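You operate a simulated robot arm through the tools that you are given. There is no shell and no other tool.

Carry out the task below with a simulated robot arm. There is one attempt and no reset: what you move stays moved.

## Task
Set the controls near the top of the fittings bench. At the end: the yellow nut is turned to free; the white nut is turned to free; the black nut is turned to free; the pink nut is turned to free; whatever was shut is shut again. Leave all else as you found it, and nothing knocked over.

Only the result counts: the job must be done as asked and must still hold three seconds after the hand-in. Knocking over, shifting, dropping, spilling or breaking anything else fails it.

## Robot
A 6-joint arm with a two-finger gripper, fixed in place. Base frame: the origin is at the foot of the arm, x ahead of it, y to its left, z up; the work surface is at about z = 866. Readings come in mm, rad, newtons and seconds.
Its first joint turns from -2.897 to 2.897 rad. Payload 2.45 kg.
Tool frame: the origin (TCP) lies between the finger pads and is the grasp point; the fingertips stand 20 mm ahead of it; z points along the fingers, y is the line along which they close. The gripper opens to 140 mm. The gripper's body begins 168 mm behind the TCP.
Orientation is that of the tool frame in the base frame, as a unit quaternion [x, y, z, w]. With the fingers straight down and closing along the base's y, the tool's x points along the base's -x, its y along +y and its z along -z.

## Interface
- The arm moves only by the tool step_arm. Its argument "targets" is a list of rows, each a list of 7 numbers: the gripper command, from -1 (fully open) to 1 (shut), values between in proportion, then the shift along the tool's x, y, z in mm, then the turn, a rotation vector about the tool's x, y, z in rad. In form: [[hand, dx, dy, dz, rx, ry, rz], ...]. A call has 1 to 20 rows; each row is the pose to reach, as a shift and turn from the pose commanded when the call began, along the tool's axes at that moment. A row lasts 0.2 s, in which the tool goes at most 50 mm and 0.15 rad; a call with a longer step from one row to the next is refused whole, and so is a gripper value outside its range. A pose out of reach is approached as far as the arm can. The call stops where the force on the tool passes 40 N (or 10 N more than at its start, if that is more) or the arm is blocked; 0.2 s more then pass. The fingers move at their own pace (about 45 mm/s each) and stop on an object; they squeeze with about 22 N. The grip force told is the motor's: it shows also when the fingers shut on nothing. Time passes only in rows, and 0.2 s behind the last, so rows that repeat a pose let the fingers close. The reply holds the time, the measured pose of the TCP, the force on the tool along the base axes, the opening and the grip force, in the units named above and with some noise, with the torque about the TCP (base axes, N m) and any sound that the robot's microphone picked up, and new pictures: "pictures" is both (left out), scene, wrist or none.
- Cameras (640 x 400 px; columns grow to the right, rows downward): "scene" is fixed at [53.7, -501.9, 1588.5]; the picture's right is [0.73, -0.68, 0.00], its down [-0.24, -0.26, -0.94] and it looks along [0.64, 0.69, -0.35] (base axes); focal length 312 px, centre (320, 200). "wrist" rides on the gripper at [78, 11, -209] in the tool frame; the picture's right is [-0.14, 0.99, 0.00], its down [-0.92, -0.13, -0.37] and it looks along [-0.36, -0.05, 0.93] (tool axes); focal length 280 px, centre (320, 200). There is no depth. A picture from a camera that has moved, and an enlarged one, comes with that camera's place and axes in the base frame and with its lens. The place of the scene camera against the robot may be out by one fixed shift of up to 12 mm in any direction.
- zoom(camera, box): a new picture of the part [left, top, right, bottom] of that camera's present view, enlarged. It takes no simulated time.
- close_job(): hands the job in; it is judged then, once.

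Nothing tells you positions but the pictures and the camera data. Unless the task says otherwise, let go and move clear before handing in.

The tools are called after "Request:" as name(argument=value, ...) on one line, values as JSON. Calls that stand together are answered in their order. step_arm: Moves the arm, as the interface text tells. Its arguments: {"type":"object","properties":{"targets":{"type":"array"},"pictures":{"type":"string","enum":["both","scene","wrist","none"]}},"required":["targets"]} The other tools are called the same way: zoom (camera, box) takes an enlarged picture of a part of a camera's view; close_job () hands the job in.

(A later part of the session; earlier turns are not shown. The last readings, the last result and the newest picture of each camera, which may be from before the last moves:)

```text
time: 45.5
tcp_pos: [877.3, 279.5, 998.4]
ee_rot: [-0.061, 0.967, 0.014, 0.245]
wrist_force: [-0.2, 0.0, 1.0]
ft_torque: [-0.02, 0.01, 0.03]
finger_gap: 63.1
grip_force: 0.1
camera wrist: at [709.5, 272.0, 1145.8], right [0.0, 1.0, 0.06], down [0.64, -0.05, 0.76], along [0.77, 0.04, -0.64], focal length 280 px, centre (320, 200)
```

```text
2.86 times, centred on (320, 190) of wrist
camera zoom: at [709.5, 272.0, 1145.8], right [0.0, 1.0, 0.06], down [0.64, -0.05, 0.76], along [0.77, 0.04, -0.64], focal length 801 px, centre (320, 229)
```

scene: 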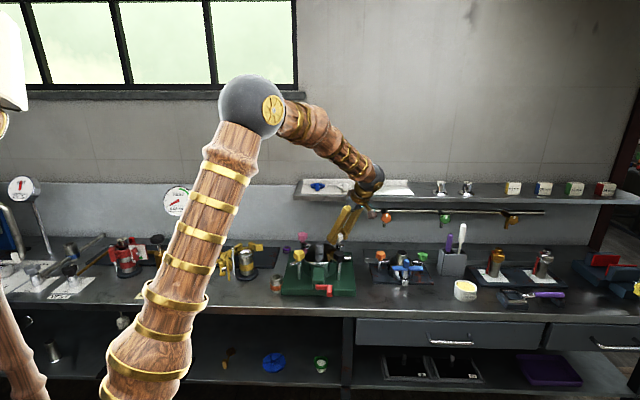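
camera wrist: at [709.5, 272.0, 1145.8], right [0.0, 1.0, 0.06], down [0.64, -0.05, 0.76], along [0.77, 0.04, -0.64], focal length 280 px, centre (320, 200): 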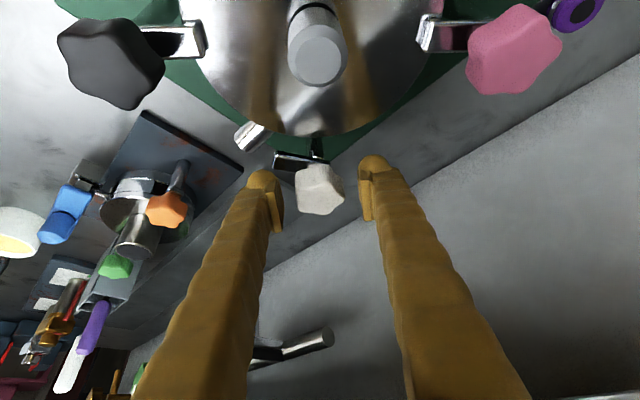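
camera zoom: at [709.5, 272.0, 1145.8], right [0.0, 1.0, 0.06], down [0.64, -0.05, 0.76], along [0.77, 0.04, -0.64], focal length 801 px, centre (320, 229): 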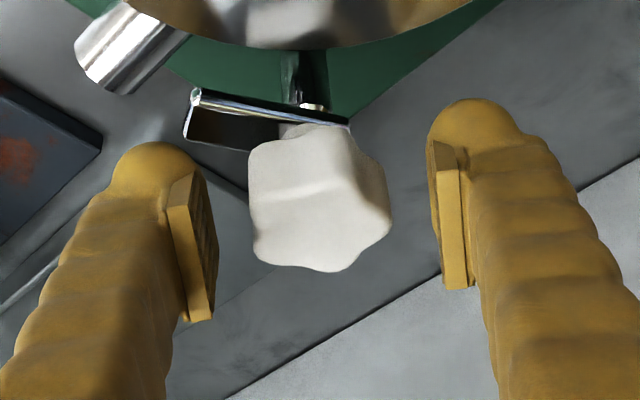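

Same lobe phase as before. Re-caging and turning 1.5 rad more, in two parts.

Request:
step_arm(targets=[[0.4, 0, 0, 0, 0, 0, 0], [0.5, 0, 0, 0, 0, 0, 0], [0.5, 0, 0, 0, 0, 0, 0], [0.5, 0, 0, 0, 0, 0, 0], [0.5, 0, 0, 0, -0.048, 0, -0.088], [0.5, 0, 0, 0, -0.095, 0, -0.176], [0.5, 0, 0, 0, -0.143, 0, -0.264], [0.5, 0, 0, 0, -0.191, 0, -0.352], [0.5, 0, 0, 0, -0.239, 0, -0.44], [0.5, 0, 0, 0, -0.286, 0, -0.527], [0.5, 0, 0, 0, -0.334, 0, -0.615], [0.5, 0, 0, 0, -0.382, 0, -0.703], [0.5, 0, 0, 0, -0.382, 0, -0.703]], pictures="wrist")

Request:
zoom(camera="wrist", box=[240, 120, 400, 260])

```text
time: 48.3
tcp_pos: [877.9, 280.4, 996.9]
ee_rot: [-0.433, 0.867, 0.11, 0.221]
wrist_force: [7.3, -5.5, 2.0]
ft_torque: [0.07, -0.11, -0.01]
finger_gap: 37.2
grip_force: 34.5
camera wrist: at [768.2, 153.7, 1145.3], right [-0.72, 0.69, 0.06], down [0.48, 0.43, 0.76], along [0.5, 0.58, -0.64], focal length 280 px, centre (320, 200)
```

wrist: 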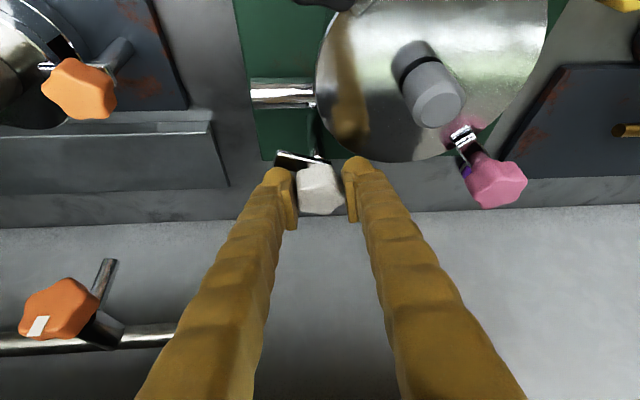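

```text
2.86 times, centred on (320, 190) of wrist
camera zoom: at [768.2, 153.7, 1145.3], right [-0.72, 0.69, 0.06], down [0.48, 0.43, 0.76], along [0.5, 0.58, -0.64], focal length 801 px, centre (320, 229)
```

zoom: 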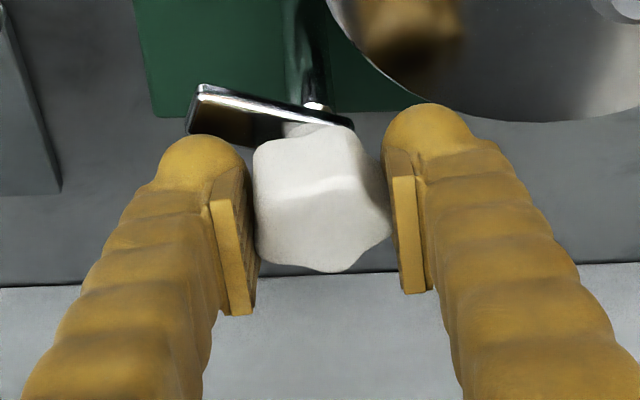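

Following with slight lag. Continuing 0.75 rad.

Request:
step_arm(targets=[[0.5, 0, 0, 0, -0.048, 0, -0.088], [0.5, 0, 0, 0, -0.095, 0, -0.176], [0.5, 0, 0, 0, -0.143, 0, -0.264], [0.5, 0, 0, 0, -0.191, 0, -0.352], [0.5, 0, 0, 0, -0.239, 0, -0.44], [0.5, 0, 0, 0, -0.286, 0, -0.527], [0.5, 0, 0, 0, -0.334, 0, -0.615], [0.5, 0, 0, 0, -0.358, 0, -0.659], [0.5, 0, 0, 0, -0.358, 0, -0.659]], pictures="both")

Request:
zoom(camera="wrist", box=[240, 120, 400, 260])

Request:
zoom(camera="scene", box=[290, 170, 410, 270])

```text
time: 50.3
tcp_pos: [877.5, 280.7, 997.6]
ee_rot: [0.72, -0.649, -0.183, -0.164]
wrist_force: [2.1, 17.1, -6.9]
ft_torque: [0.08, 0.12, -0.01]
finger_gap: 37.2
grip_force: 45.0
camera wrist: at [884.8, 113.2, 1145.5], right [-1.0, 0.02, 0.07], down [0.06, 0.64, 0.76], along [-0.03, 0.76, -0.64], focal length 280 px, centre (320, 200)
```

scene: 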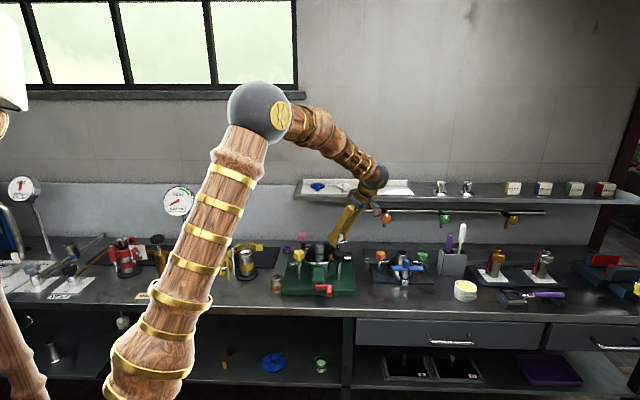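
wrist: 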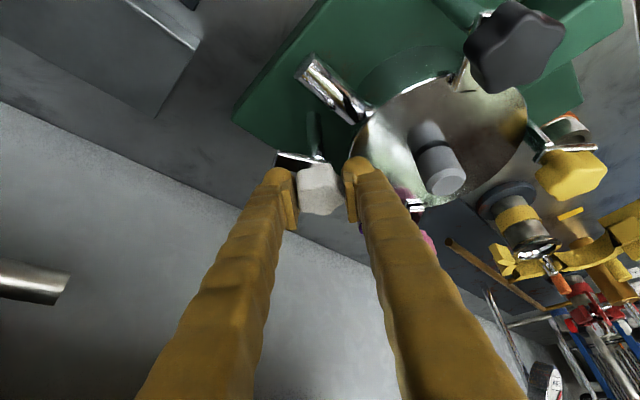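

```text
2.86 times, centred on (320, 190) of wrist
camera zoom: at [884.8, 113.2, 1145.5], right [-1.0, 0.02, 0.07], down [0.06, 0.64, 0.76], along [-0.03, 0.76, -0.64], focal length 801 px, centre (320, 229)
```

zoom: 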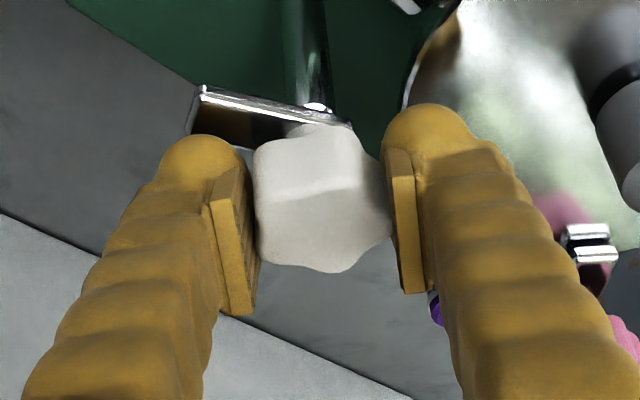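

```text
4.00 times, centred on (350, 220) of scene
camera zoom: at [53.7, -501.9, 1588.5], right [0.73, -0.68, 0.0], down [-0.24, -0.26, -0.94], along [0.64, 0.69, -0.35], focal length 1246 px, centre (200, 120)
```

zoom: 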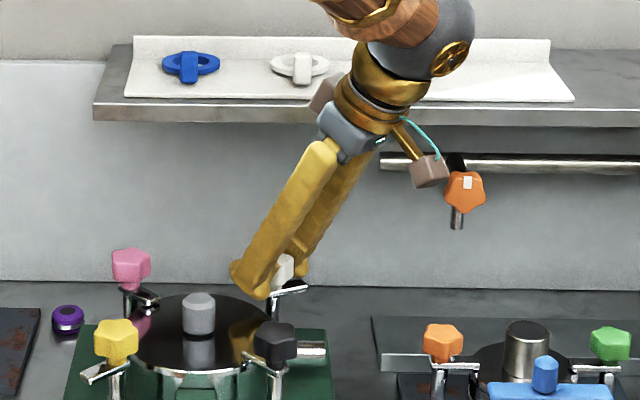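

The white arm is at about 155°. One more regrasp: open, rotate back 1.3 rad, then finish to the stop.

Request:
step_arm(targets=[[0.3, 0, 0, 0, 0, 0, 0], [0.1, 0, 0, 0, 0, 0, 0], [0.1, 0, 0, 0, 0, 0, 0], [0.1, 0, 0, 0, 0.0667, 0, 0.123], [0.1, 0, 0, 0, 0.1335, 0, 0.246], [0.1, 0, 0, 0, 0.2, 0, 0.369], [0.1, 0, 0, 0, 0.267, 0, 0.492], [0.1, 0, 0, 0, 0.334, 0, 0.615], [0.1, 0, 0, 0, 0.4, 0, 0.738], [0.1, 0, 0, 0, 0.467, 0, 0.861], [0.1, 0, 0, 0, 0.534, 0, 0.984], [0.1, 0, 0, 0, 0.62, 0, 1.143], [0.1, 0, 0, 0, 0.62, 0, 1.143]], pictures="wrist")

Request:
zoom(camera="wrist", box=[240, 120, 400, 260])

```text
refused: row 12 steps farther than a row can; nothing moved
```

```text
2.86 times, centred on (320, 190) of wrist
camera zoom: at [884.8, 113.2, 1145.5], right [-1.0, 0.02, 0.07], down [0.06, 0.64, 0.76], along [-0.03, 0.76, -0.64], focal length 801 px, centre (320, 229)
```

zoom: 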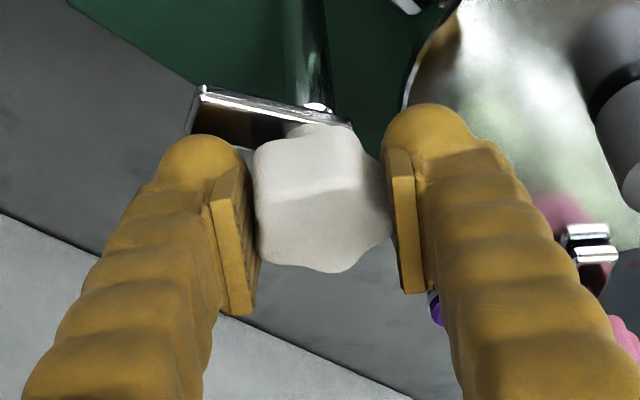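

One row stepped too far, so nothing moved; I'll repeat with an extra row to open and rotate back around the white nut.

Request:
step_arm(targets=[[0.3, 0, 0, 0, 0, 0, 0], [0.1, 0, 0, 0, 0, 0, 0], [0.1, 0, 0, 0, 0, 0, 0], [0.1, 0, 0, 0, 0.0667, 0, 0.123], [0.1, 0, 0, 0, 0.1335, 0, 0.246], [0.1, 0, 0, 0, 0.2, 0, 0.369], [0.1, 0, 0, 0, 0.267, 0, 0.492], [0.1, 0, 0, 0, 0.334, 0, 0.615], [0.1, 0, 0, 0, 0.4, 0, 0.738], [0.1, 0, 0, 0, 0.467, 0, 0.861], [0.1, 0, 0, 0, 0.534, 0, 0.984], [0.1, 0, 0, 0, 0.58, 0, 1.069], [0.1, 0, 0, 0, 0.62, 0, 1.143], [0.1, 0, 0, 0, 0.62, 0, 1.143]], pictures="wrist")

Request:
zoom(camera="wrist", box=[240, 120, 400, 260])

```text
time: 53.3
tcp_pos: [878.1, 280.9, 998.2]
ee_rot: [-0.18, 0.952, 0.045, 0.242]
wrist_force: [0.3, 0.2, 0.6]
ft_torque: [0.0, 0.0, -0.02]
finger_gap: 63.0
grip_force: 0.1
camera wrist: at [716.7, 230.7, 1145.2], right [-0.25, 0.97, 0.07], down [0.64, 0.11, 0.76], along [0.73, 0.23, -0.64], focal length 280 px, centre (320, 200)
```

wrist: 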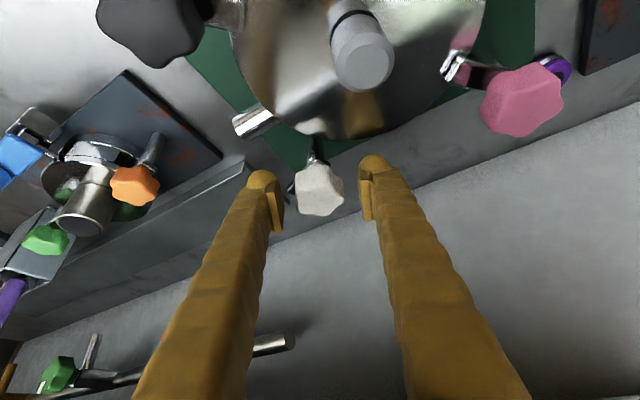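

```text
2.86 times, centred on (320, 190) of wrist
camera zoom: at [716.7, 230.7, 1145.2], right [-0.25, 0.97, 0.07], down [0.64, 0.11, 0.76], along [0.73, 0.23, -0.64], focal length 801 px, centre (320, 229)
```

zoom: 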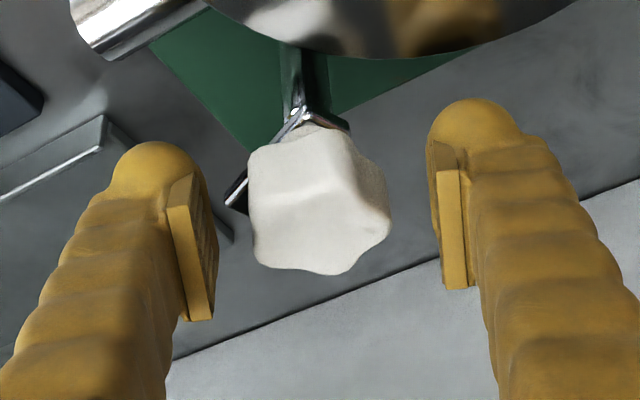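

Now cage and turn slowly up to 0.6 rad, expecting the stop around 10–25° ahead.

Request:
step_arm(targets=[[0.4, 0, 0, 0, 0, 0, 0], [0.5, 0, 0, 0, 0, 0, 0], [0.5, 0, 0, 0, 0, 0, 0], [0.5, 0, 0, 0, 0, 0, 0], [0.5, 0, 0, 0, -0.048, 0, -0.088], [0.5, 0, 0, 0, -0.095, 0, -0.176], [0.5, 0, 0, 0, -0.119, 0, -0.22], [0.5, 0, 0, 0, -0.143, 0, -0.264], [0.5, 0, 0, 0, -0.167, 0, -0.308], [0.5, 0, 0, 0, -0.191, 0, -0.352], [0.5, 0, 0, 0, -0.215, 0, -0.396], [0.5, 0, 0, 0, -0.215, 0, -0.396]], pictures="wrist")

Request:
zoom(camera="wrist", box=[240, 120, 400, 260])

```text
time: 55.9
tcp_pos: [878.1, 279.1, 998.9]
ee_rot: [-0.389, 0.888, 0.098, 0.224]
wrist_force: [0.1, 2.5, -3.2]
ft_torque: [0.16, 0.08, -0.24]
finger_gap: 37.3
grip_force: 34.8
camera wrist: at [756.2, 164.9, 1145.4], right [-0.65, 0.76, 0.07], down [0.52, 0.38, 0.76], along [0.56, 0.53, -0.64], focal length 280 px, centre (320, 200)
```

wrist: 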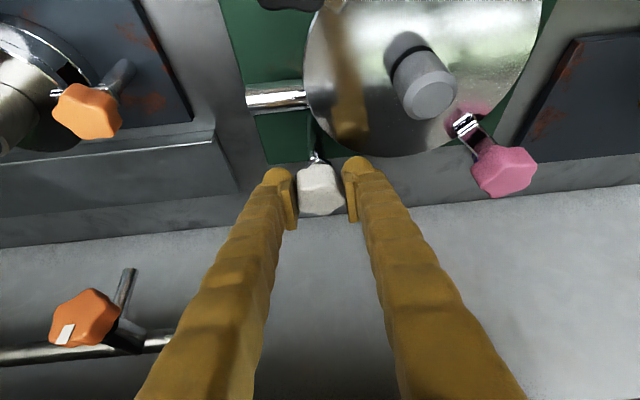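

```text
2.86 times, centred on (320, 190) of wrist
camera zoom: at [756.2, 164.9, 1145.4], right [-0.65, 0.76, 0.07], down [0.52, 0.38, 0.76], along [0.56, 0.53, -0.64], focal length 801 px, centre (320, 229)
```

zoom: 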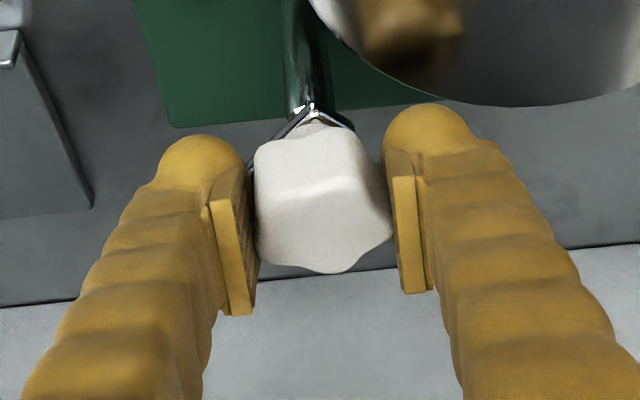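

Torque −0.24 N·m is appearing at ~178°, so likely the stop. A small extra turn to confirm.

Request:
step_arm(targets=[[0.5, 0, 0, 0, -0.024, 0, -0.044], [0.5, 0, 0, 0, -0.048, 0, -0.088], [0.5, 0, 0, 0, -0.072, 0, -0.132], [0.5, 0, 0, 0, -0.095, 0, -0.176], [0.5, 0, 0, 0, -0.095, 0, -0.176]], pictures="wrist")

Request:
zoom(camera="wrist", box=[240, 120, 400, 260])

```text
time: 57.1
tcp_pos: [878.8, 280.3, 997.8]
ee_rot: [-0.476, 0.844, 0.12, 0.215]
wrist_force: [7.3, -3.5, 2.2]
ft_torque: [-0.14, -0.13, -0.34]
finger_gap: 37.2
grip_force: 45.3
camera wrist: at [781.6, 143.7, 1145.6], right [-0.78, 0.62, 0.06], down [0.44, 0.48, 0.76], along [0.44, 0.63, -0.64], focal length 280 px, centre (320, 200)
```

wrist: 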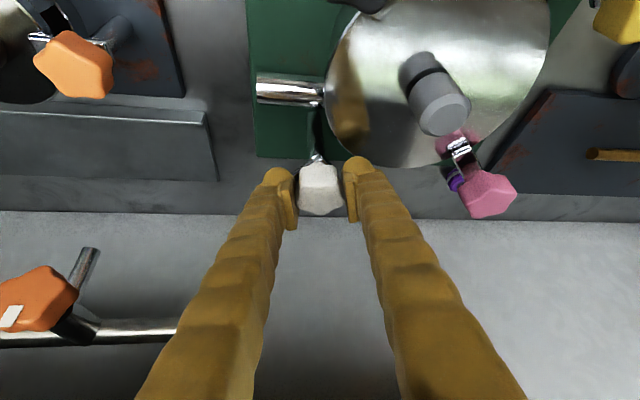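

```text
2.86 times, centred on (320, 190) of wrist
camera zoom: at [781.6, 143.7, 1145.6], right [-0.78, 0.62, 0.06], down [0.44, 0.48, 0.76], along [0.44, 0.63, -0.64], focal length 801 px, centre (320, 229)
```

zoom: 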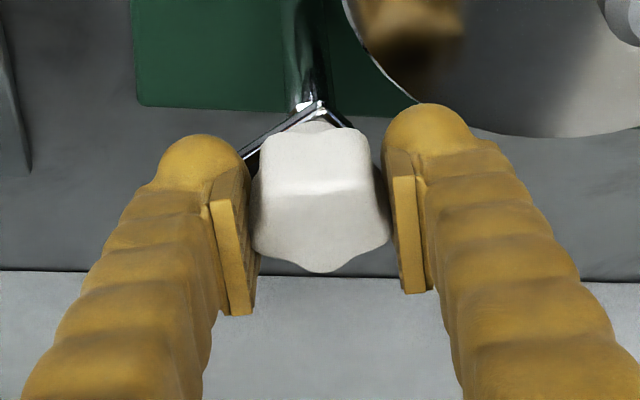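

The nut slipped in the cage with −0.34 N·m: stop confirmed for white. Opening and backing out along the tool axis.

Request:
step_arm(targets=[[0.3, 0, 0, 0, 0, 0, 0], [0.1, 0, 0, 0, 0, 0, 0], [0.1, 0, 0, 0, 0, 0, 0], [0.1, 0, 0, -15, 0, 0, 0], [0.1, 0, 0, -40, 0, 0, 0], [0.1, 0, 0, -75, 0, 0, 0], [0.1, 0, 0, -115, 0, 0, 0], [0.1, 0, 0, -150, 0, 0, 0], [0.1, 0, 0, -150, 0, 0, 0]], pictures="both")

Request:
zoom(camera="wrist", box=[220, 80, 420, 240])

Request:
zoom(camera="scene", box=[270, 220, 370, 300])

```text
time: 59.1
tcp_pos: [840.9, 218.3, 1129.5]
ee_rot: [-0.475, 0.845, 0.121, 0.214]
wrist_force: [-0.4, 1.1, 0.1]
ft_torque: [-0.03, 0.02, 0.04]
finger_gap: 62.9
grip_force: 0.0
camera wrist: at [744.6, 82.0, 1276.9], right [-0.78, 0.62, 0.06], down [0.44, 0.48, 0.76], along [0.44, 0.63, -0.64], focal length 280 px, centre (320, 200)
```

scene: 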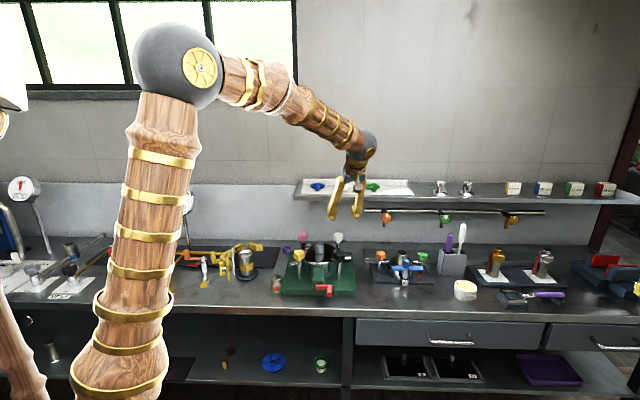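
wrist: 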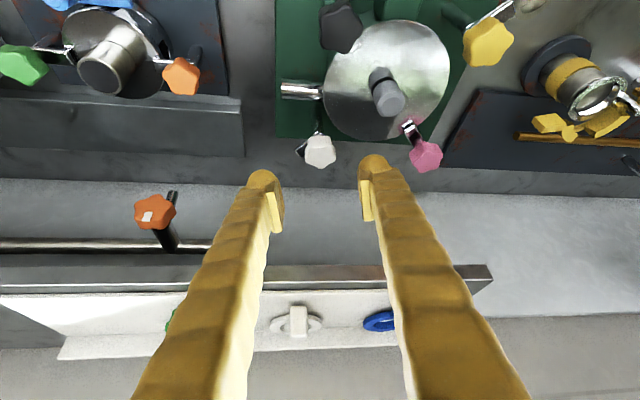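

```text
2.50 times, centred on (320, 160) of wrist
camera zoom: at [744.6, 82.0, 1276.9], right [-0.78, 0.62, 0.06], down [0.44, 0.48, 0.76], along [0.44, 0.63, -0.64], focal length 701 px, centre (320, 300)
```

zoom: 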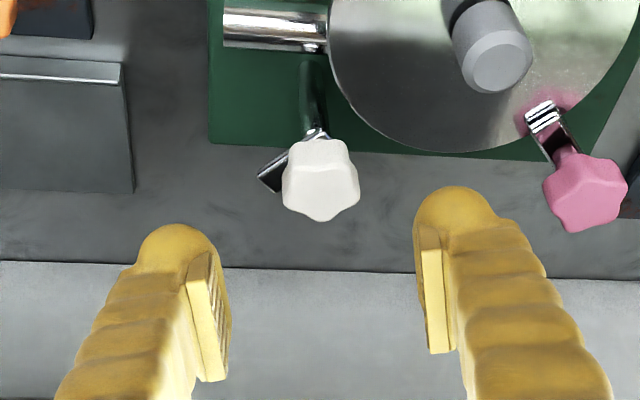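

```text
5.00 times, centred on (320, 260) of scene
camera zoom: at [53.7, -501.9, 1588.5], right [0.73, -0.68, 0.0], down [-0.24, -0.26, -0.94], along [0.64, 0.69, -0.35], focal length 1558 px, centre (320, -100)
```

zoom: 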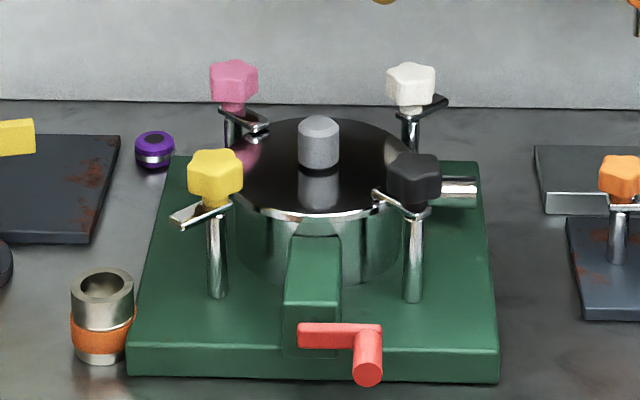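

White's arm now points away from the lid. Next the black nut near (774, 176): untilt and move above it, then turn the wrist for a long stroke.

Request:
step_arm(targets=[[0.1, 13, 6, 0, 0, 0.1, 0], [0.1, 26, 12, -1, 0, 0.2, 0], [0.1, 39, 18, -2, 0, 0.3, 0], [0.1, 52, 24, -2, 0, 0.4, 0], [0.1, 65, 30, -3, 0, 0.5, 0], [0.1, 78.7, 35.3, -3.6, 0, 0.5, 0], [0.1, 78.7, 35.3, -3.6, 0, 0.5, 0]], pictures="none")

Request:
step_arm(targets=[[0.1, 0, 0, 0, 0, 0, 0.14], [0.1, 0, 0, 0, 0, 0, 0.28], [0.1, 0, 0, 0, 0, 0, 0.42], [0.1, 0, 0, 0, 0, 0, 0.56], [0.1, 0, 0, 0, 0, 0, 0.7], [0.1, 0, 0, 0, 0, 0, 0.84], [0.1, 0, 0, 0, 0, 0, 0.98], [0.1, 0, 0, 0, 0, 0, 1.12], [0.1, 0, 0, 0, 0, 0, 1.26], [0.1, 0, 0, 0, 0, 0, 1.4], [0.1, 0, 0, 0, 0, 0, 1.54], [0.1, 0, 0, 0, 0, 0, 1.68], [0.1, 0, 0, 0, 0, 0, 1.82], [0.1, 0, 0, 0, 0, 0, 1.96], [0.1, 0, 0, 0, 0, 0, 1.96]], pictures="both")

Request:
zoom(camera="wrist", box=[240, 100, 400, 240])

```text
time: 60.7
tcp_pos: [773.7, 176.9, 1097.0]
ee_rot: [-0.49, 0.871, -0.001, -0.001]
wrist_force: [-0.8, 0.5, -0.6]
ft_torque: [0.0, 0.03, 0.0]
finger_gap: 63.1
grip_force: 0.0
```

```text
time: 63.9
tcp_pos: [773.3, 178.0, 1095.6]
ee_rot: [0.452, 0.892, -0.002, 0.0]
wrist_force: [-0.3, -0.6, 0.7]
ft_torque: [-0.02, 0.0, 0.02]
finger_gap: 63.1
grip_force: 0.0
camera wrist: at [736.8, 248.6, 1305.6], right [0.88, 0.48, 0.0], down [0.44, -0.82, 0.37], along [0.17, -0.33, -0.93], focal length 280 px, centre (320, 200)
```

scene: 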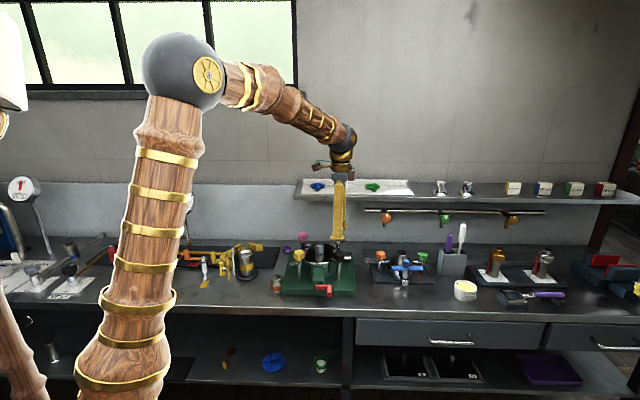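
wrist: 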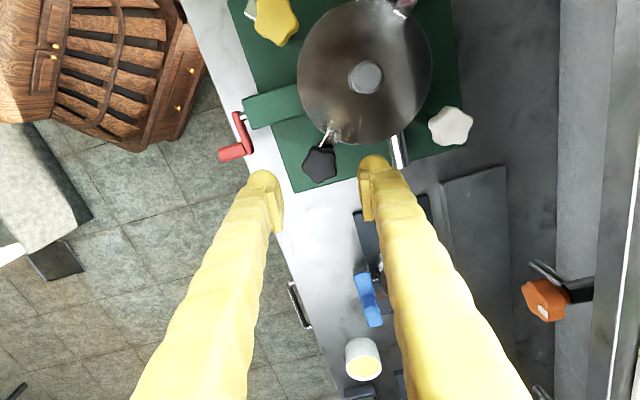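

```text
2.86 times, centred on (320, 170) of wrist
camera zoom: at [736.8, 248.6, 1305.6], right [0.88, 0.48, 0.0], down [0.44, -0.82, 0.37], along [0.17, -0.33, -0.93], focal length 801 px, centre (320, 286)
```

zoom: 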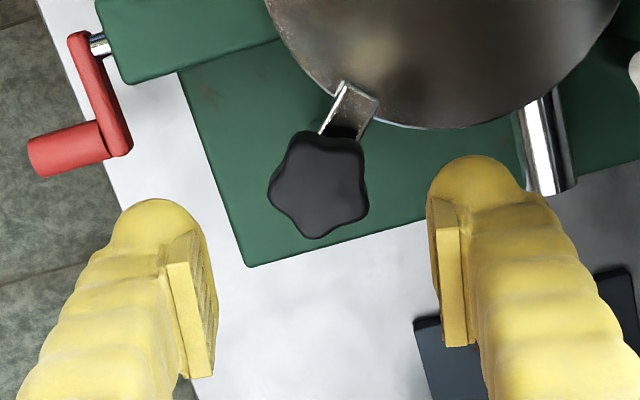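

The black nut is right on the tool axis. I'll rotate 0.44 rad more clockwise to line up with its lobes, lower part way and check.

Request:
step_arm(targets=[[0.1, 0, 0, 15, 0, 0, 0.11], [0.1, 0, 0, 30, 0, 0, 0.22], [0.1, 0, 0, 45, 0, 0, 0.33], [0.1, 0, 0, 60, 0, 0, 0.44], [0.1, 0, 0, 60, 0, 0, 0.44]], pictures="both")

Request:
zoom(camera="wrist", box=[240, 110, 400, 250])

```text
time: 65.1
tcp_pos: [772.6, 175.7, 1036.3]
ee_rot: [0.636, 0.772, -0.002, 0.001]
wrist_force: [0.1, -0.6, 0.1]
ft_torque: [-0.01, -0.01, 0.0]
finger_gap: 63.1
grip_force: 0.0
camera wrist: at [768.8, 256.8, 1245.7], right [1.0, 0.06, 0.0], down [0.05, -0.93, 0.37], along [0.02, -0.37, -0.93], focal length 280 px, centre (320, 200)
```

scene: 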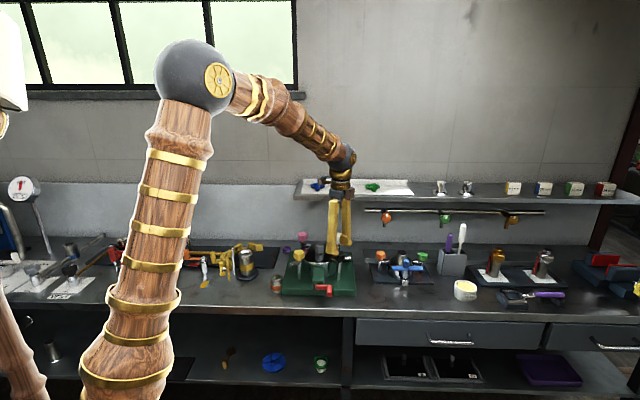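
wrist: 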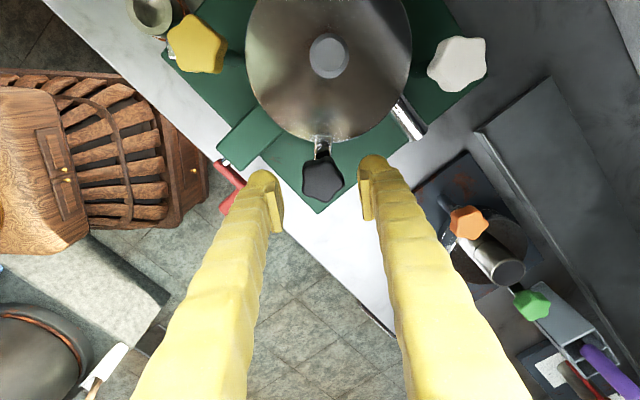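

```text
2.86 times, centred on (320, 180) of wrist
camera zoom: at [768.8, 256.8, 1245.7], right [1.0, 0.06, 0.0], down [0.05, -0.93, 0.37], along [0.02, -0.37, -0.93], focal length 801 px, centre (320, 257)
```

zoom: 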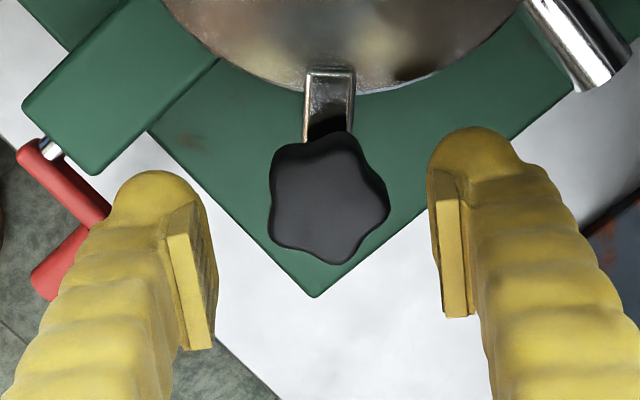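

Aligned, with the nut about 2 mm toward +tool y. Descending to z ≈ 998 and caging.

Request:
step_arm(targets=[[0.1, 0, 1, 12, 0, 0, 0.03], [0.1, 0, 2, 25, 0, 0, 0.06], [0.1, 0, 2, 38, 0, 0, 0.06], [0.1, 0, 2, 38, 0, 0, 0.06], [0.4, 0, 2, 38, 0, 0, 0.06], [0.5, 0, 2, 38, 0, 0, 0.06], [0.5, 0, 2, 38, 0, 0, 0.06], [0.5, 0, 2, 38, 0, 0, 0.06]], pictures="both")

Request:
zoom(camera="wrist", box=[240, 120, 400, 260])

Request:
zoom(camera="scene", box=[290, 220, 370, 290])

```text
time: 66.9
tcp_pos: [775.3, 177.2, 997.3]
ee_rot: [0.657, 0.754, -0.002, 0.001]
wrist_force: [-6.8, -1.1, 0.0]
ft_torque: [0.0, 0.04, -0.05]
finger_gap: 39.7
grip_force: 3.2
camera wrist: at [776.1, 257.7, 1208.0], right [1.0, 0.0, 0.0], down [0.0, -0.93, 0.37], along [0.0, -0.37, -0.93], focal length 280 px, centre (320, 200)
```

scene: 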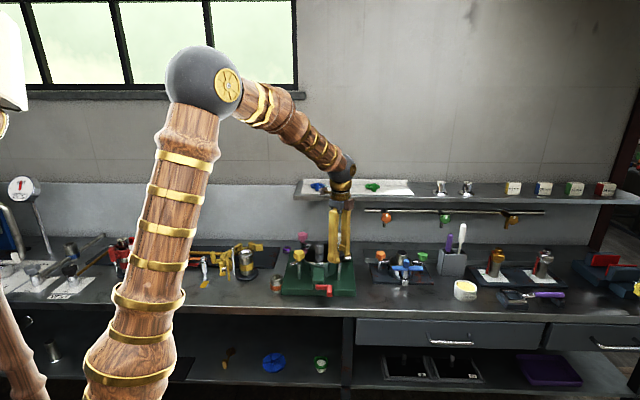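
wrist: 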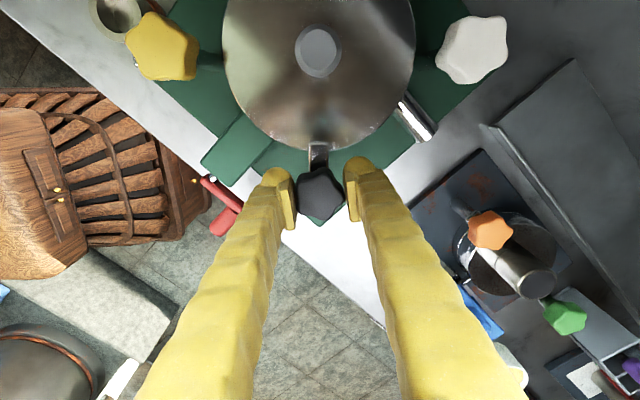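

```text
2.86 times, centred on (320, 190) of wrist
camera zoom: at [776.1, 257.7, 1208.0], right [1.0, 0.0, 0.0], down [0.0, -0.93, 0.37], along [0.0, -0.37, -0.93], focal length 801 px, centre (320, 229)
```

zoom: 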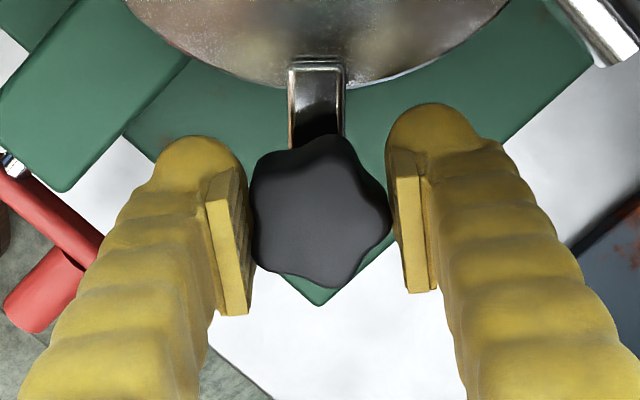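

```text
5.71 times, centred on (330, 255) of scene
camera zoom: at [53.7, -501.9, 1588.5], right [0.73, -0.68, 0.0], down [-0.24, -0.26, -0.94], along [0.64, 0.69, -0.35], focal length 1780 px, centre (263, -114)
```

zoom: 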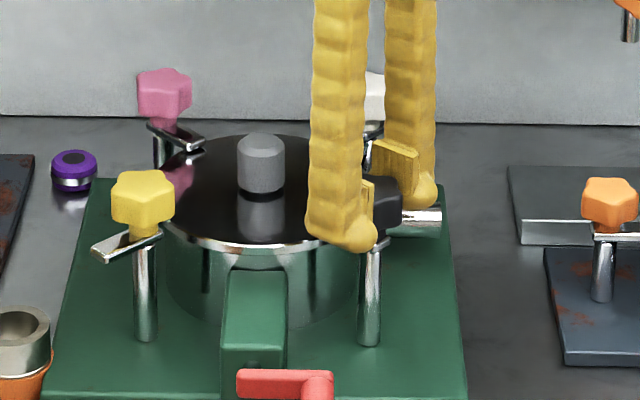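

Caged. Turning the black nut counter-clockwise 1.5 rad.

Request:
step_arm(targets=[[0.5, 0, -0.2, 0, 0, 0, -0.1], [0.5, 0, -0.2, 0, 0, 0, -0.2], [0.5, 0, -0.2, 0, 0, 0, -0.3], [0.5, 0, -0.2, 0, 0, 0, -0.4], [0.5, 0, -0.2, 0, 0, 0, -0.5], [0.5, 0, -0.2, 0, 0, 0, -0.6], [0.5, 0, -0.2, 0, 0, 0, -0.7], [0.5, 0, -0.2, 0, 0, 0, -0.8], [0.5, 0, -0.2, 0, 0, 0, -0.9], [0.5, 0, -0.2, 0, 0, 0, -1.0], [0.5, 0, -0.2, 0, 0, 0, -1.1], [0.5, 0, -0.2, 0, 0, 0, -1.2], [0.5, 0, -0.2, 0, 0, 0, -1.3], [0.5, 0, -0.2, 0, 0, 0, -1.4], [0.5, 0, -0.2, 0, 0, 0, -1.5], [0.5, 0, -0.2, 0, 0, 0, -1.5]], pictures="wrist")

Request:
zoom(camera="wrist", box=[240, 120, 400, 260])

Request:
zoom(camera="scene", box=[290, 220, 370, 290])

```text
time: 70.3
tcp_pos: [774.3, 176.7, 998.7]
ee_rot: [-0.033, 0.999, -0.001, -0.001]
wrist_force: [0.7, -5.6, -1.1]
ft_torque: [-0.03, 0.0, -0.02]
finger_gap: 38.9
grip_force: 2.9
camera wrist: at [696.9, 184.7, 1207.4], right [0.07, 1.0, 0.0], down [0.93, -0.07, 0.37], along [0.37, -0.03, -0.93], focal length 280 px, centre (320, 200)
```

wrist: 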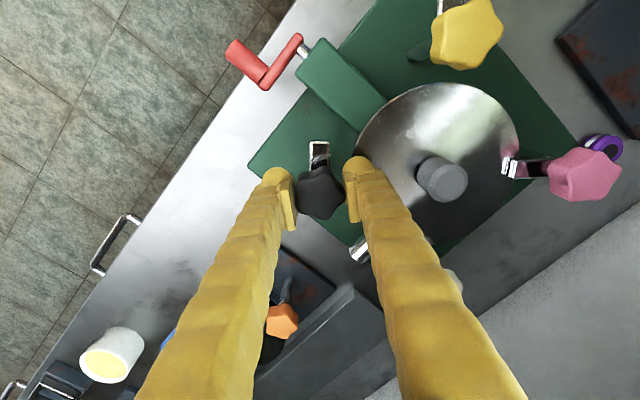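

```text
2.86 times, centred on (320, 190) of wrist
camera zoom: at [696.9, 184.7, 1207.4], right [0.07, 1.0, 0.0], down [0.93, -0.07, 0.37], along [0.37, -0.03, -0.93], focal length 801 px, centre (320, 229)
```

zoom: 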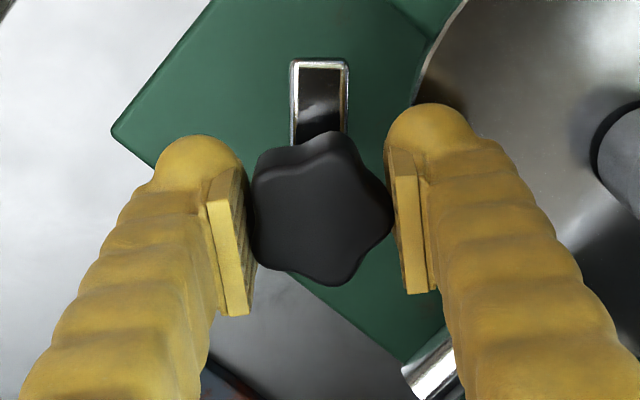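

```text
5.71 times, centred on (330, 255) of scene
camera zoom: at [53.7, -501.9, 1588.5], right [0.73, -0.68, 0.0], down [-0.24, -0.26, -0.94], along [0.64, 0.69, -0.35], focal length 1780 px, centre (263, -114)
```

zoom: 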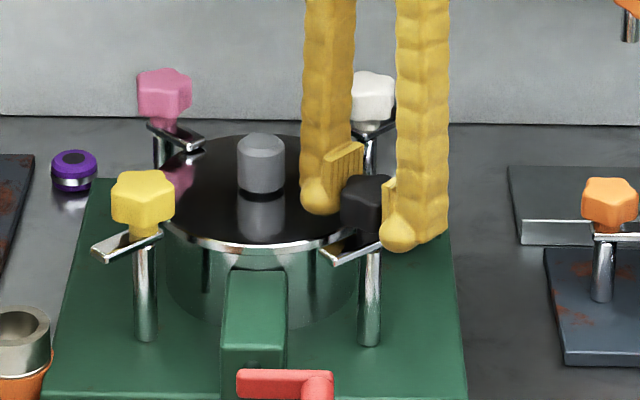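

The black nut follows cleanly (about 86°). Continuing another 1.4 rad.

Request:
step_arm(targets=[[0.5, 0, 0, 0, 0, 0, -0.1], [0.5, 0, 0, 0, 0, 0, -0.2], [0.5, 0, 0, 0, 0, 0, -0.3], [0.5, 0, 0, 0, 0, 0, -0.4], [0.5, 0, 0, 0, 0, 0, -0.5], [0.5, 0, 0, 0, 0, 0, -0.6], [0.5, 0, 0, 0, 0, 0, -0.7], [0.5, 0, 0, 0, 0, 0, -0.8], [0.5, 0, 0, 0, 0, 0, -0.9], [0.5, 0, 0, 0, 0, 0, -1.0], [0.5, 0, 0, 0, 0, 0, -1.1], [0.5, 0, 0, 0, 0, 0, -1.2], [0.5, 0, 0, 0, 0, 0, -1.3], [0.5, 0, 0, 0, 0, 0, -1.4], [0.5, 0, 0, 0, 0, 0, -1.4]], pictures="wrist")

Request:
zoom(camera="wrist", box=[240, 120, 400, 260])

```text
time: 73.5
tcp_pos: [774.4, 177.3, 997.8]
ee_rot: [-0.669, 0.744, -0.001, -0.002]
wrist_force: [-19.0, 3.9, -2.9]
ft_torque: [0.05, 0.19, -0.02]
finger_gap: 37.0
grip_force: 44.7
camera wrist: at [756.4, 102.9, 1207.8], right [-0.97, 0.24, 0.0], down [0.22, 0.9, 0.36], along [0.09, 0.35, -0.93], focal length 280 px, centre (320, 200)
```

wrist: 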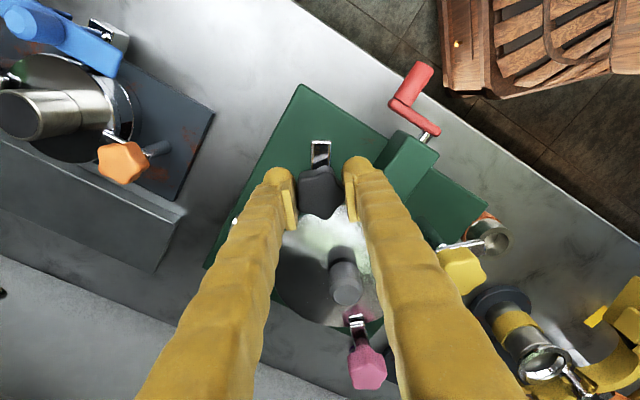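

```text
2.86 times, centred on (320, 190) of wrist
camera zoom: at [756.4, 102.9, 1207.8], right [-0.97, 0.24, 0.0], down [0.22, 0.9, 0.36], along [0.09, 0.35, -0.93], focal length 801 px, centre (320, 229)
```

zoom: 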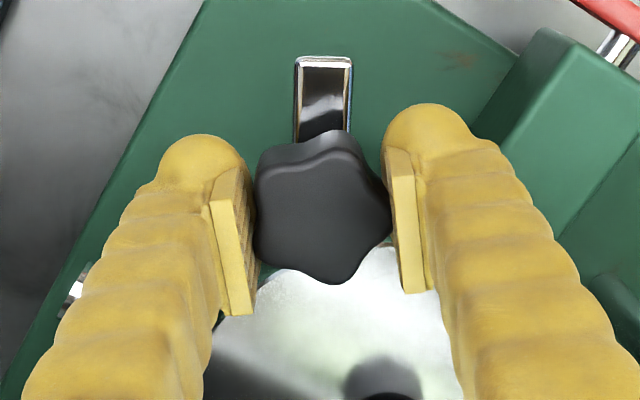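

About 163° done. Continuing to the stop slowly with a small side-force correction.

Request:
step_arm(targets=[[0.5, 0, 0.5, 0, 0, 0, -0.05], [0.5, 0, 0.5, 0, 0, 0, -0.1], [0.5, 0, 0.5, 0, 0, 0, -0.15], [0.5, 0, 0.5, 0, 0, 0, -0.2], [0.5, 0, 0.5, 0, 0, 0, -0.25], [0.5, 0, 0.5, 0, 0, 0, -0.3], [0.5, 0, 0.5, 0, 0, 0, -0.35], [0.5, 0, 0.5, 0, 0, 0, -0.4], [0.5, 0, 0.5, 0, 0, 0, -0.45], [0.5, 0, 0.5, 0, 0, 0, -0.5], [0.5, 0, 0.5, 0, 0, 0, -0.5]], pictures="wrist")

Request:
zoom(camera="wrist", box=[240, 120, 400, 260])

```text
time: 75.9
tcp_pos: [774.5, 176.5, 996.7]
ee_rot: [0.832, -0.555, 0.002, 0.001]
wrist_force: [-24.3, -1.9, 5.2]
ft_torque: [-0.05, 0.24, -0.41]
finger_gap: 37.3
grip_force: 45.0
camera wrist: at [794.9, 102.3, 1208.2], right [-0.97, -0.25, 0.0], down [-0.24, 0.9, 0.37], along [-0.09, 0.35, -0.93], focal length 280 px, centre (320, 200)
```

wrist: 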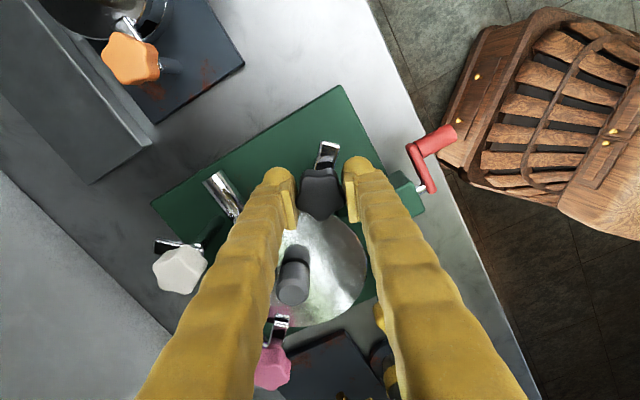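

```text
2.86 times, centred on (320, 190) of wrist
camera zoom: at [794.9, 102.3, 1208.2], right [-0.97, -0.25, 0.0], down [-0.24, 0.9, 0.37], along [-0.09, 0.35, -0.93], focal length 801 px, centre (320, 229)
```

zoom: 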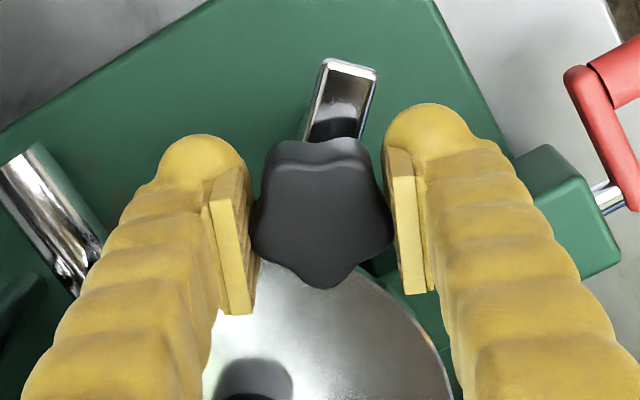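

Torque −0.41 N·m with the arm lagging the gripper: the black nut is at its stop. Releasing and rising.

Request:
step_arm(targets=[[0.3, 0, 0, 0, 0, 0, 0], [0.1, 0, 0, 0, 0, 0, 0], [0.1, 0, 0, 0, 0, 0, 0], [0.1, 0, 0, -10, 0, 0, 0], [0.1, 0, 0, -30, 0, 0, 0], [0.1, 0, 0, -65, 0, 0, 0], [0.1, 0, 0, -105, 0, 0, 0], [0.1, 0, 0, -150, 0, 0, 0], [0.1, 0, 0, -200, 0, 0, 0], [0.1, 0, 0, -200, 0, 0, 0]], pictures="both")

Request:
zoom(camera="wrist", box=[180, 80, 420, 300])

Request:
zoom(camera="scene", box=[270, 220, 370, 300])

```text
time: 78.1
tcp_pos: [775.8, 178.6, 1197.8]
ee_rot: [0.832, -0.555, 0.0, 0.001]
wrist_force: [0.2, -0.6, -0.3]
ft_torque: [0.0, -0.01, -0.05]
finger_gap: 63.1
grip_force: 0.0
camera wrist: at [795.8, 105.4, 1408.7], right [-0.97, -0.25, 0.0], down [-0.24, 0.9, 0.37], along [-0.09, 0.35, -0.93], focal length 280 px, centre (320, 200)
```

scene: 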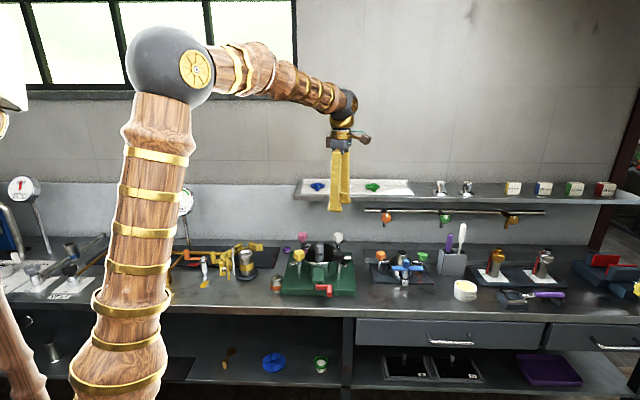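
wrist: 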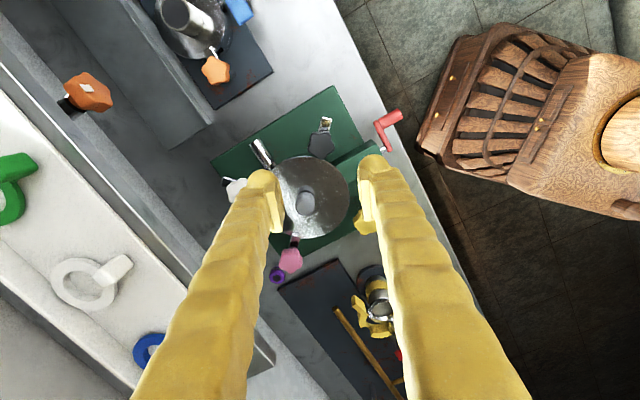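

```text
1.82 times, centred on (300, 190) of wrist
camera zoom: at [795.8, 105.4, 1408.7], right [-0.97, -0.25, 0.0], down [-0.24, 0.9, 0.37], along [-0.09, 0.35, -0.93], focal length 510 px, centre (356, 218)
```

zoom: 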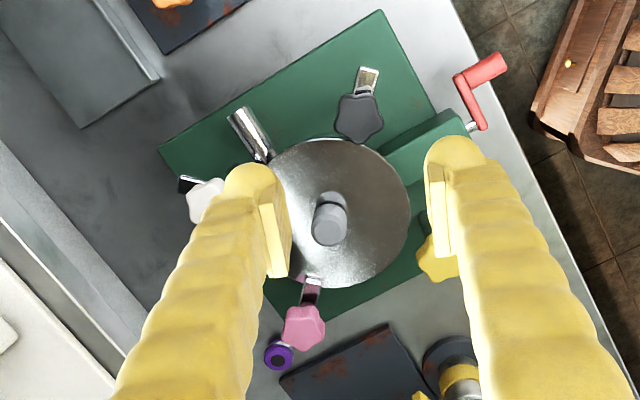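

```text
5.00 times, centred on (320, 260) of scene
camera zoom: at [53.7, -501.9, 1588.5], right [0.73, -0.68, 0.0], down [-0.24, -0.26, -0.94], along [0.64, 0.69, -0.35], focal length 1558 px, centre (320, -100)
```

zoom: 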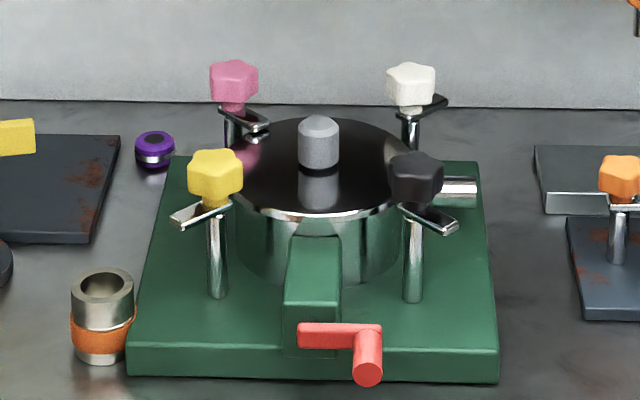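

Black's arm now points away too. Last is the pink nut at about (774, 382): turn the wrist back and move in front of it, high up.

Request:
step_arm(targets=[[0.1, -14.4, -2.2, 0, 0, 0, 0.132], [0.1, -28.7, -4.3, 0, 0, 0, 0.264], [0.1, -43.1, -6.5, 0, 0, 0, 0.395], [0.1, -57.5, -8.6, 0, 0, 0, 0.527], [0.1, -71.8, -10.8, 0, 0, 0, 0.659], [0.1, -86.2, -12.9, 0, 0, 0, 0.791], [0.1, -100.6, -15.1, 0, 0, 0, 0.923], [0.1, -114.9, -17.3, 0, 0, 0, 1.054], [0.1, -129.3, -19.4, 0, 0, 0, 1.186], [0.1, -143.7, -21.6, 0, 0, 0, 1.318], [0.1, -158, -23.7, 0, 0, 0, 1.45], [0.1, -172.4, -25.9, 0, 0, 0, 1.582], [0.1, -186.7, -28, 0, 0, 0, 1.714], [0.1, -201.1, -30.2, 0, 0, 0, 1.845], [0.1, -201.1, -30.2, 0, 0, 0, 1.845]], pictures="none")

Request:
step_arm(targets=[[0.1, 0, 0, 0, 0, -0.125, 0], [0.1, 0, 0, 0, 0, -0.25, 0], [0.1, 0, 0, 0, 0, -0.375, 0], [0.1, 0, 0, 0, 0, -0.5, 0], [0.1, 0, 0, 30, 0, -0.5, 0], [0.1, 0, 0, 70, 0, -0.5, 0], [0.1, 0, 0, 112, 0, -0.5, 0], [0.1, 0, 0, 112, 0, -0.5, 0]], pictures="both")

Request:
zoom(camera="wrist", box=[240, 90, 400, 230])

Request:
zoom(camera="scene", box=[260, 180, 380, 280])

```text
time: 81.3
tcp_pos: [725.1, 374.5, 1196.9]
ee_rot: [-0.059, 0.998, -0.002, -0.001]
wrist_force: [-0.6, -0.7, 0.0]
ft_torque: [-0.01, 0.0, 0.0]
finger_gap: 63.1
grip_force: 0.0
```

```text
time: 83.1
tcp_pos: [725.6, 373.9, 1087.0]
ee_rot: [-0.059, 0.967, 0.013, 0.246]
wrist_force: [0.0, -0.3, 0.0]
ft_torque: [-0.03, -0.01, -0.01]
finger_gap: 63.0
grip_force: 0.0
camera wrist: at [556.6, 367.1, 1233.2], right [0.0, 1.0, 0.06], down [0.64, -0.05, 0.76], along [0.77, 0.04, -0.64], focal length 280 px, centre (320, 200)
```

scene: 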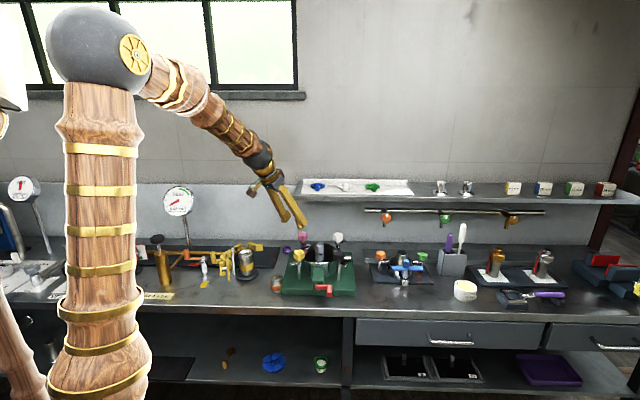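
wrist: 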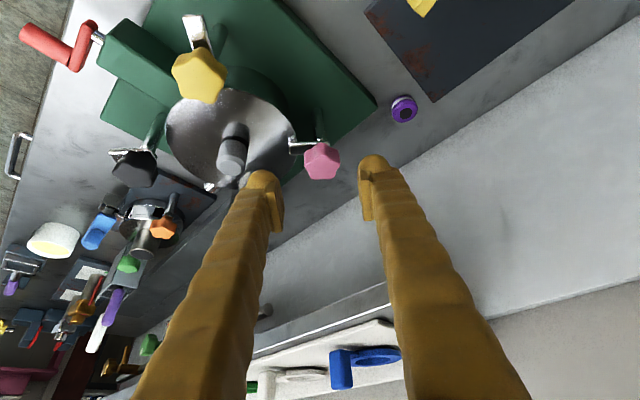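

```text
2.86 times, centred on (320, 160) of wrist
camera zoom: at [556.6, 367.1, 1233.2], right [0.0, 1.0, 0.06], down [0.64, -0.05, 0.76], along [0.77, 0.04, -0.64], focal length 801 px, centre (320, 314)
```

zoom: 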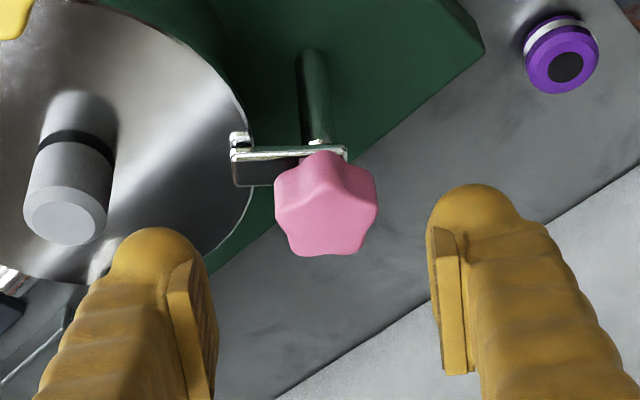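

```text
4.00 times, centred on (320, 230) of scene
camera zoom: at [53.7, -501.9, 1588.5], right [0.73, -0.68, 0.0], down [-0.24, -0.26, -0.94], along [0.64, 0.69, -0.35], focal length 1246 px, centre (320, 80)
```

zoom: 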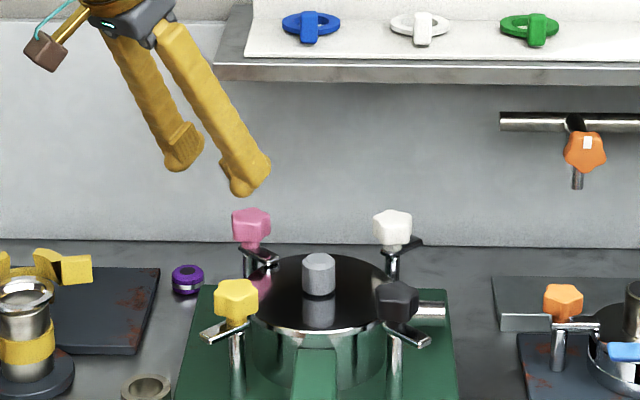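

Request:
zoom(camera="wrist", box=[290, 135, 355, 190])

```text
7.27 times, centred on (322, 162) of wrist
camera zoom: at [556.6, 367.1, 1233.2], right [0.0, 1.0, 0.06], down [0.64, -0.05, 0.76], along [0.77, 0.04, -0.64], focal length 2039 px, centre (302, 473)
```

zoom: 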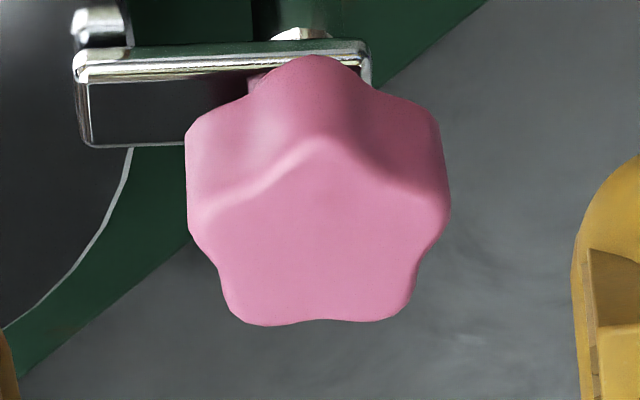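

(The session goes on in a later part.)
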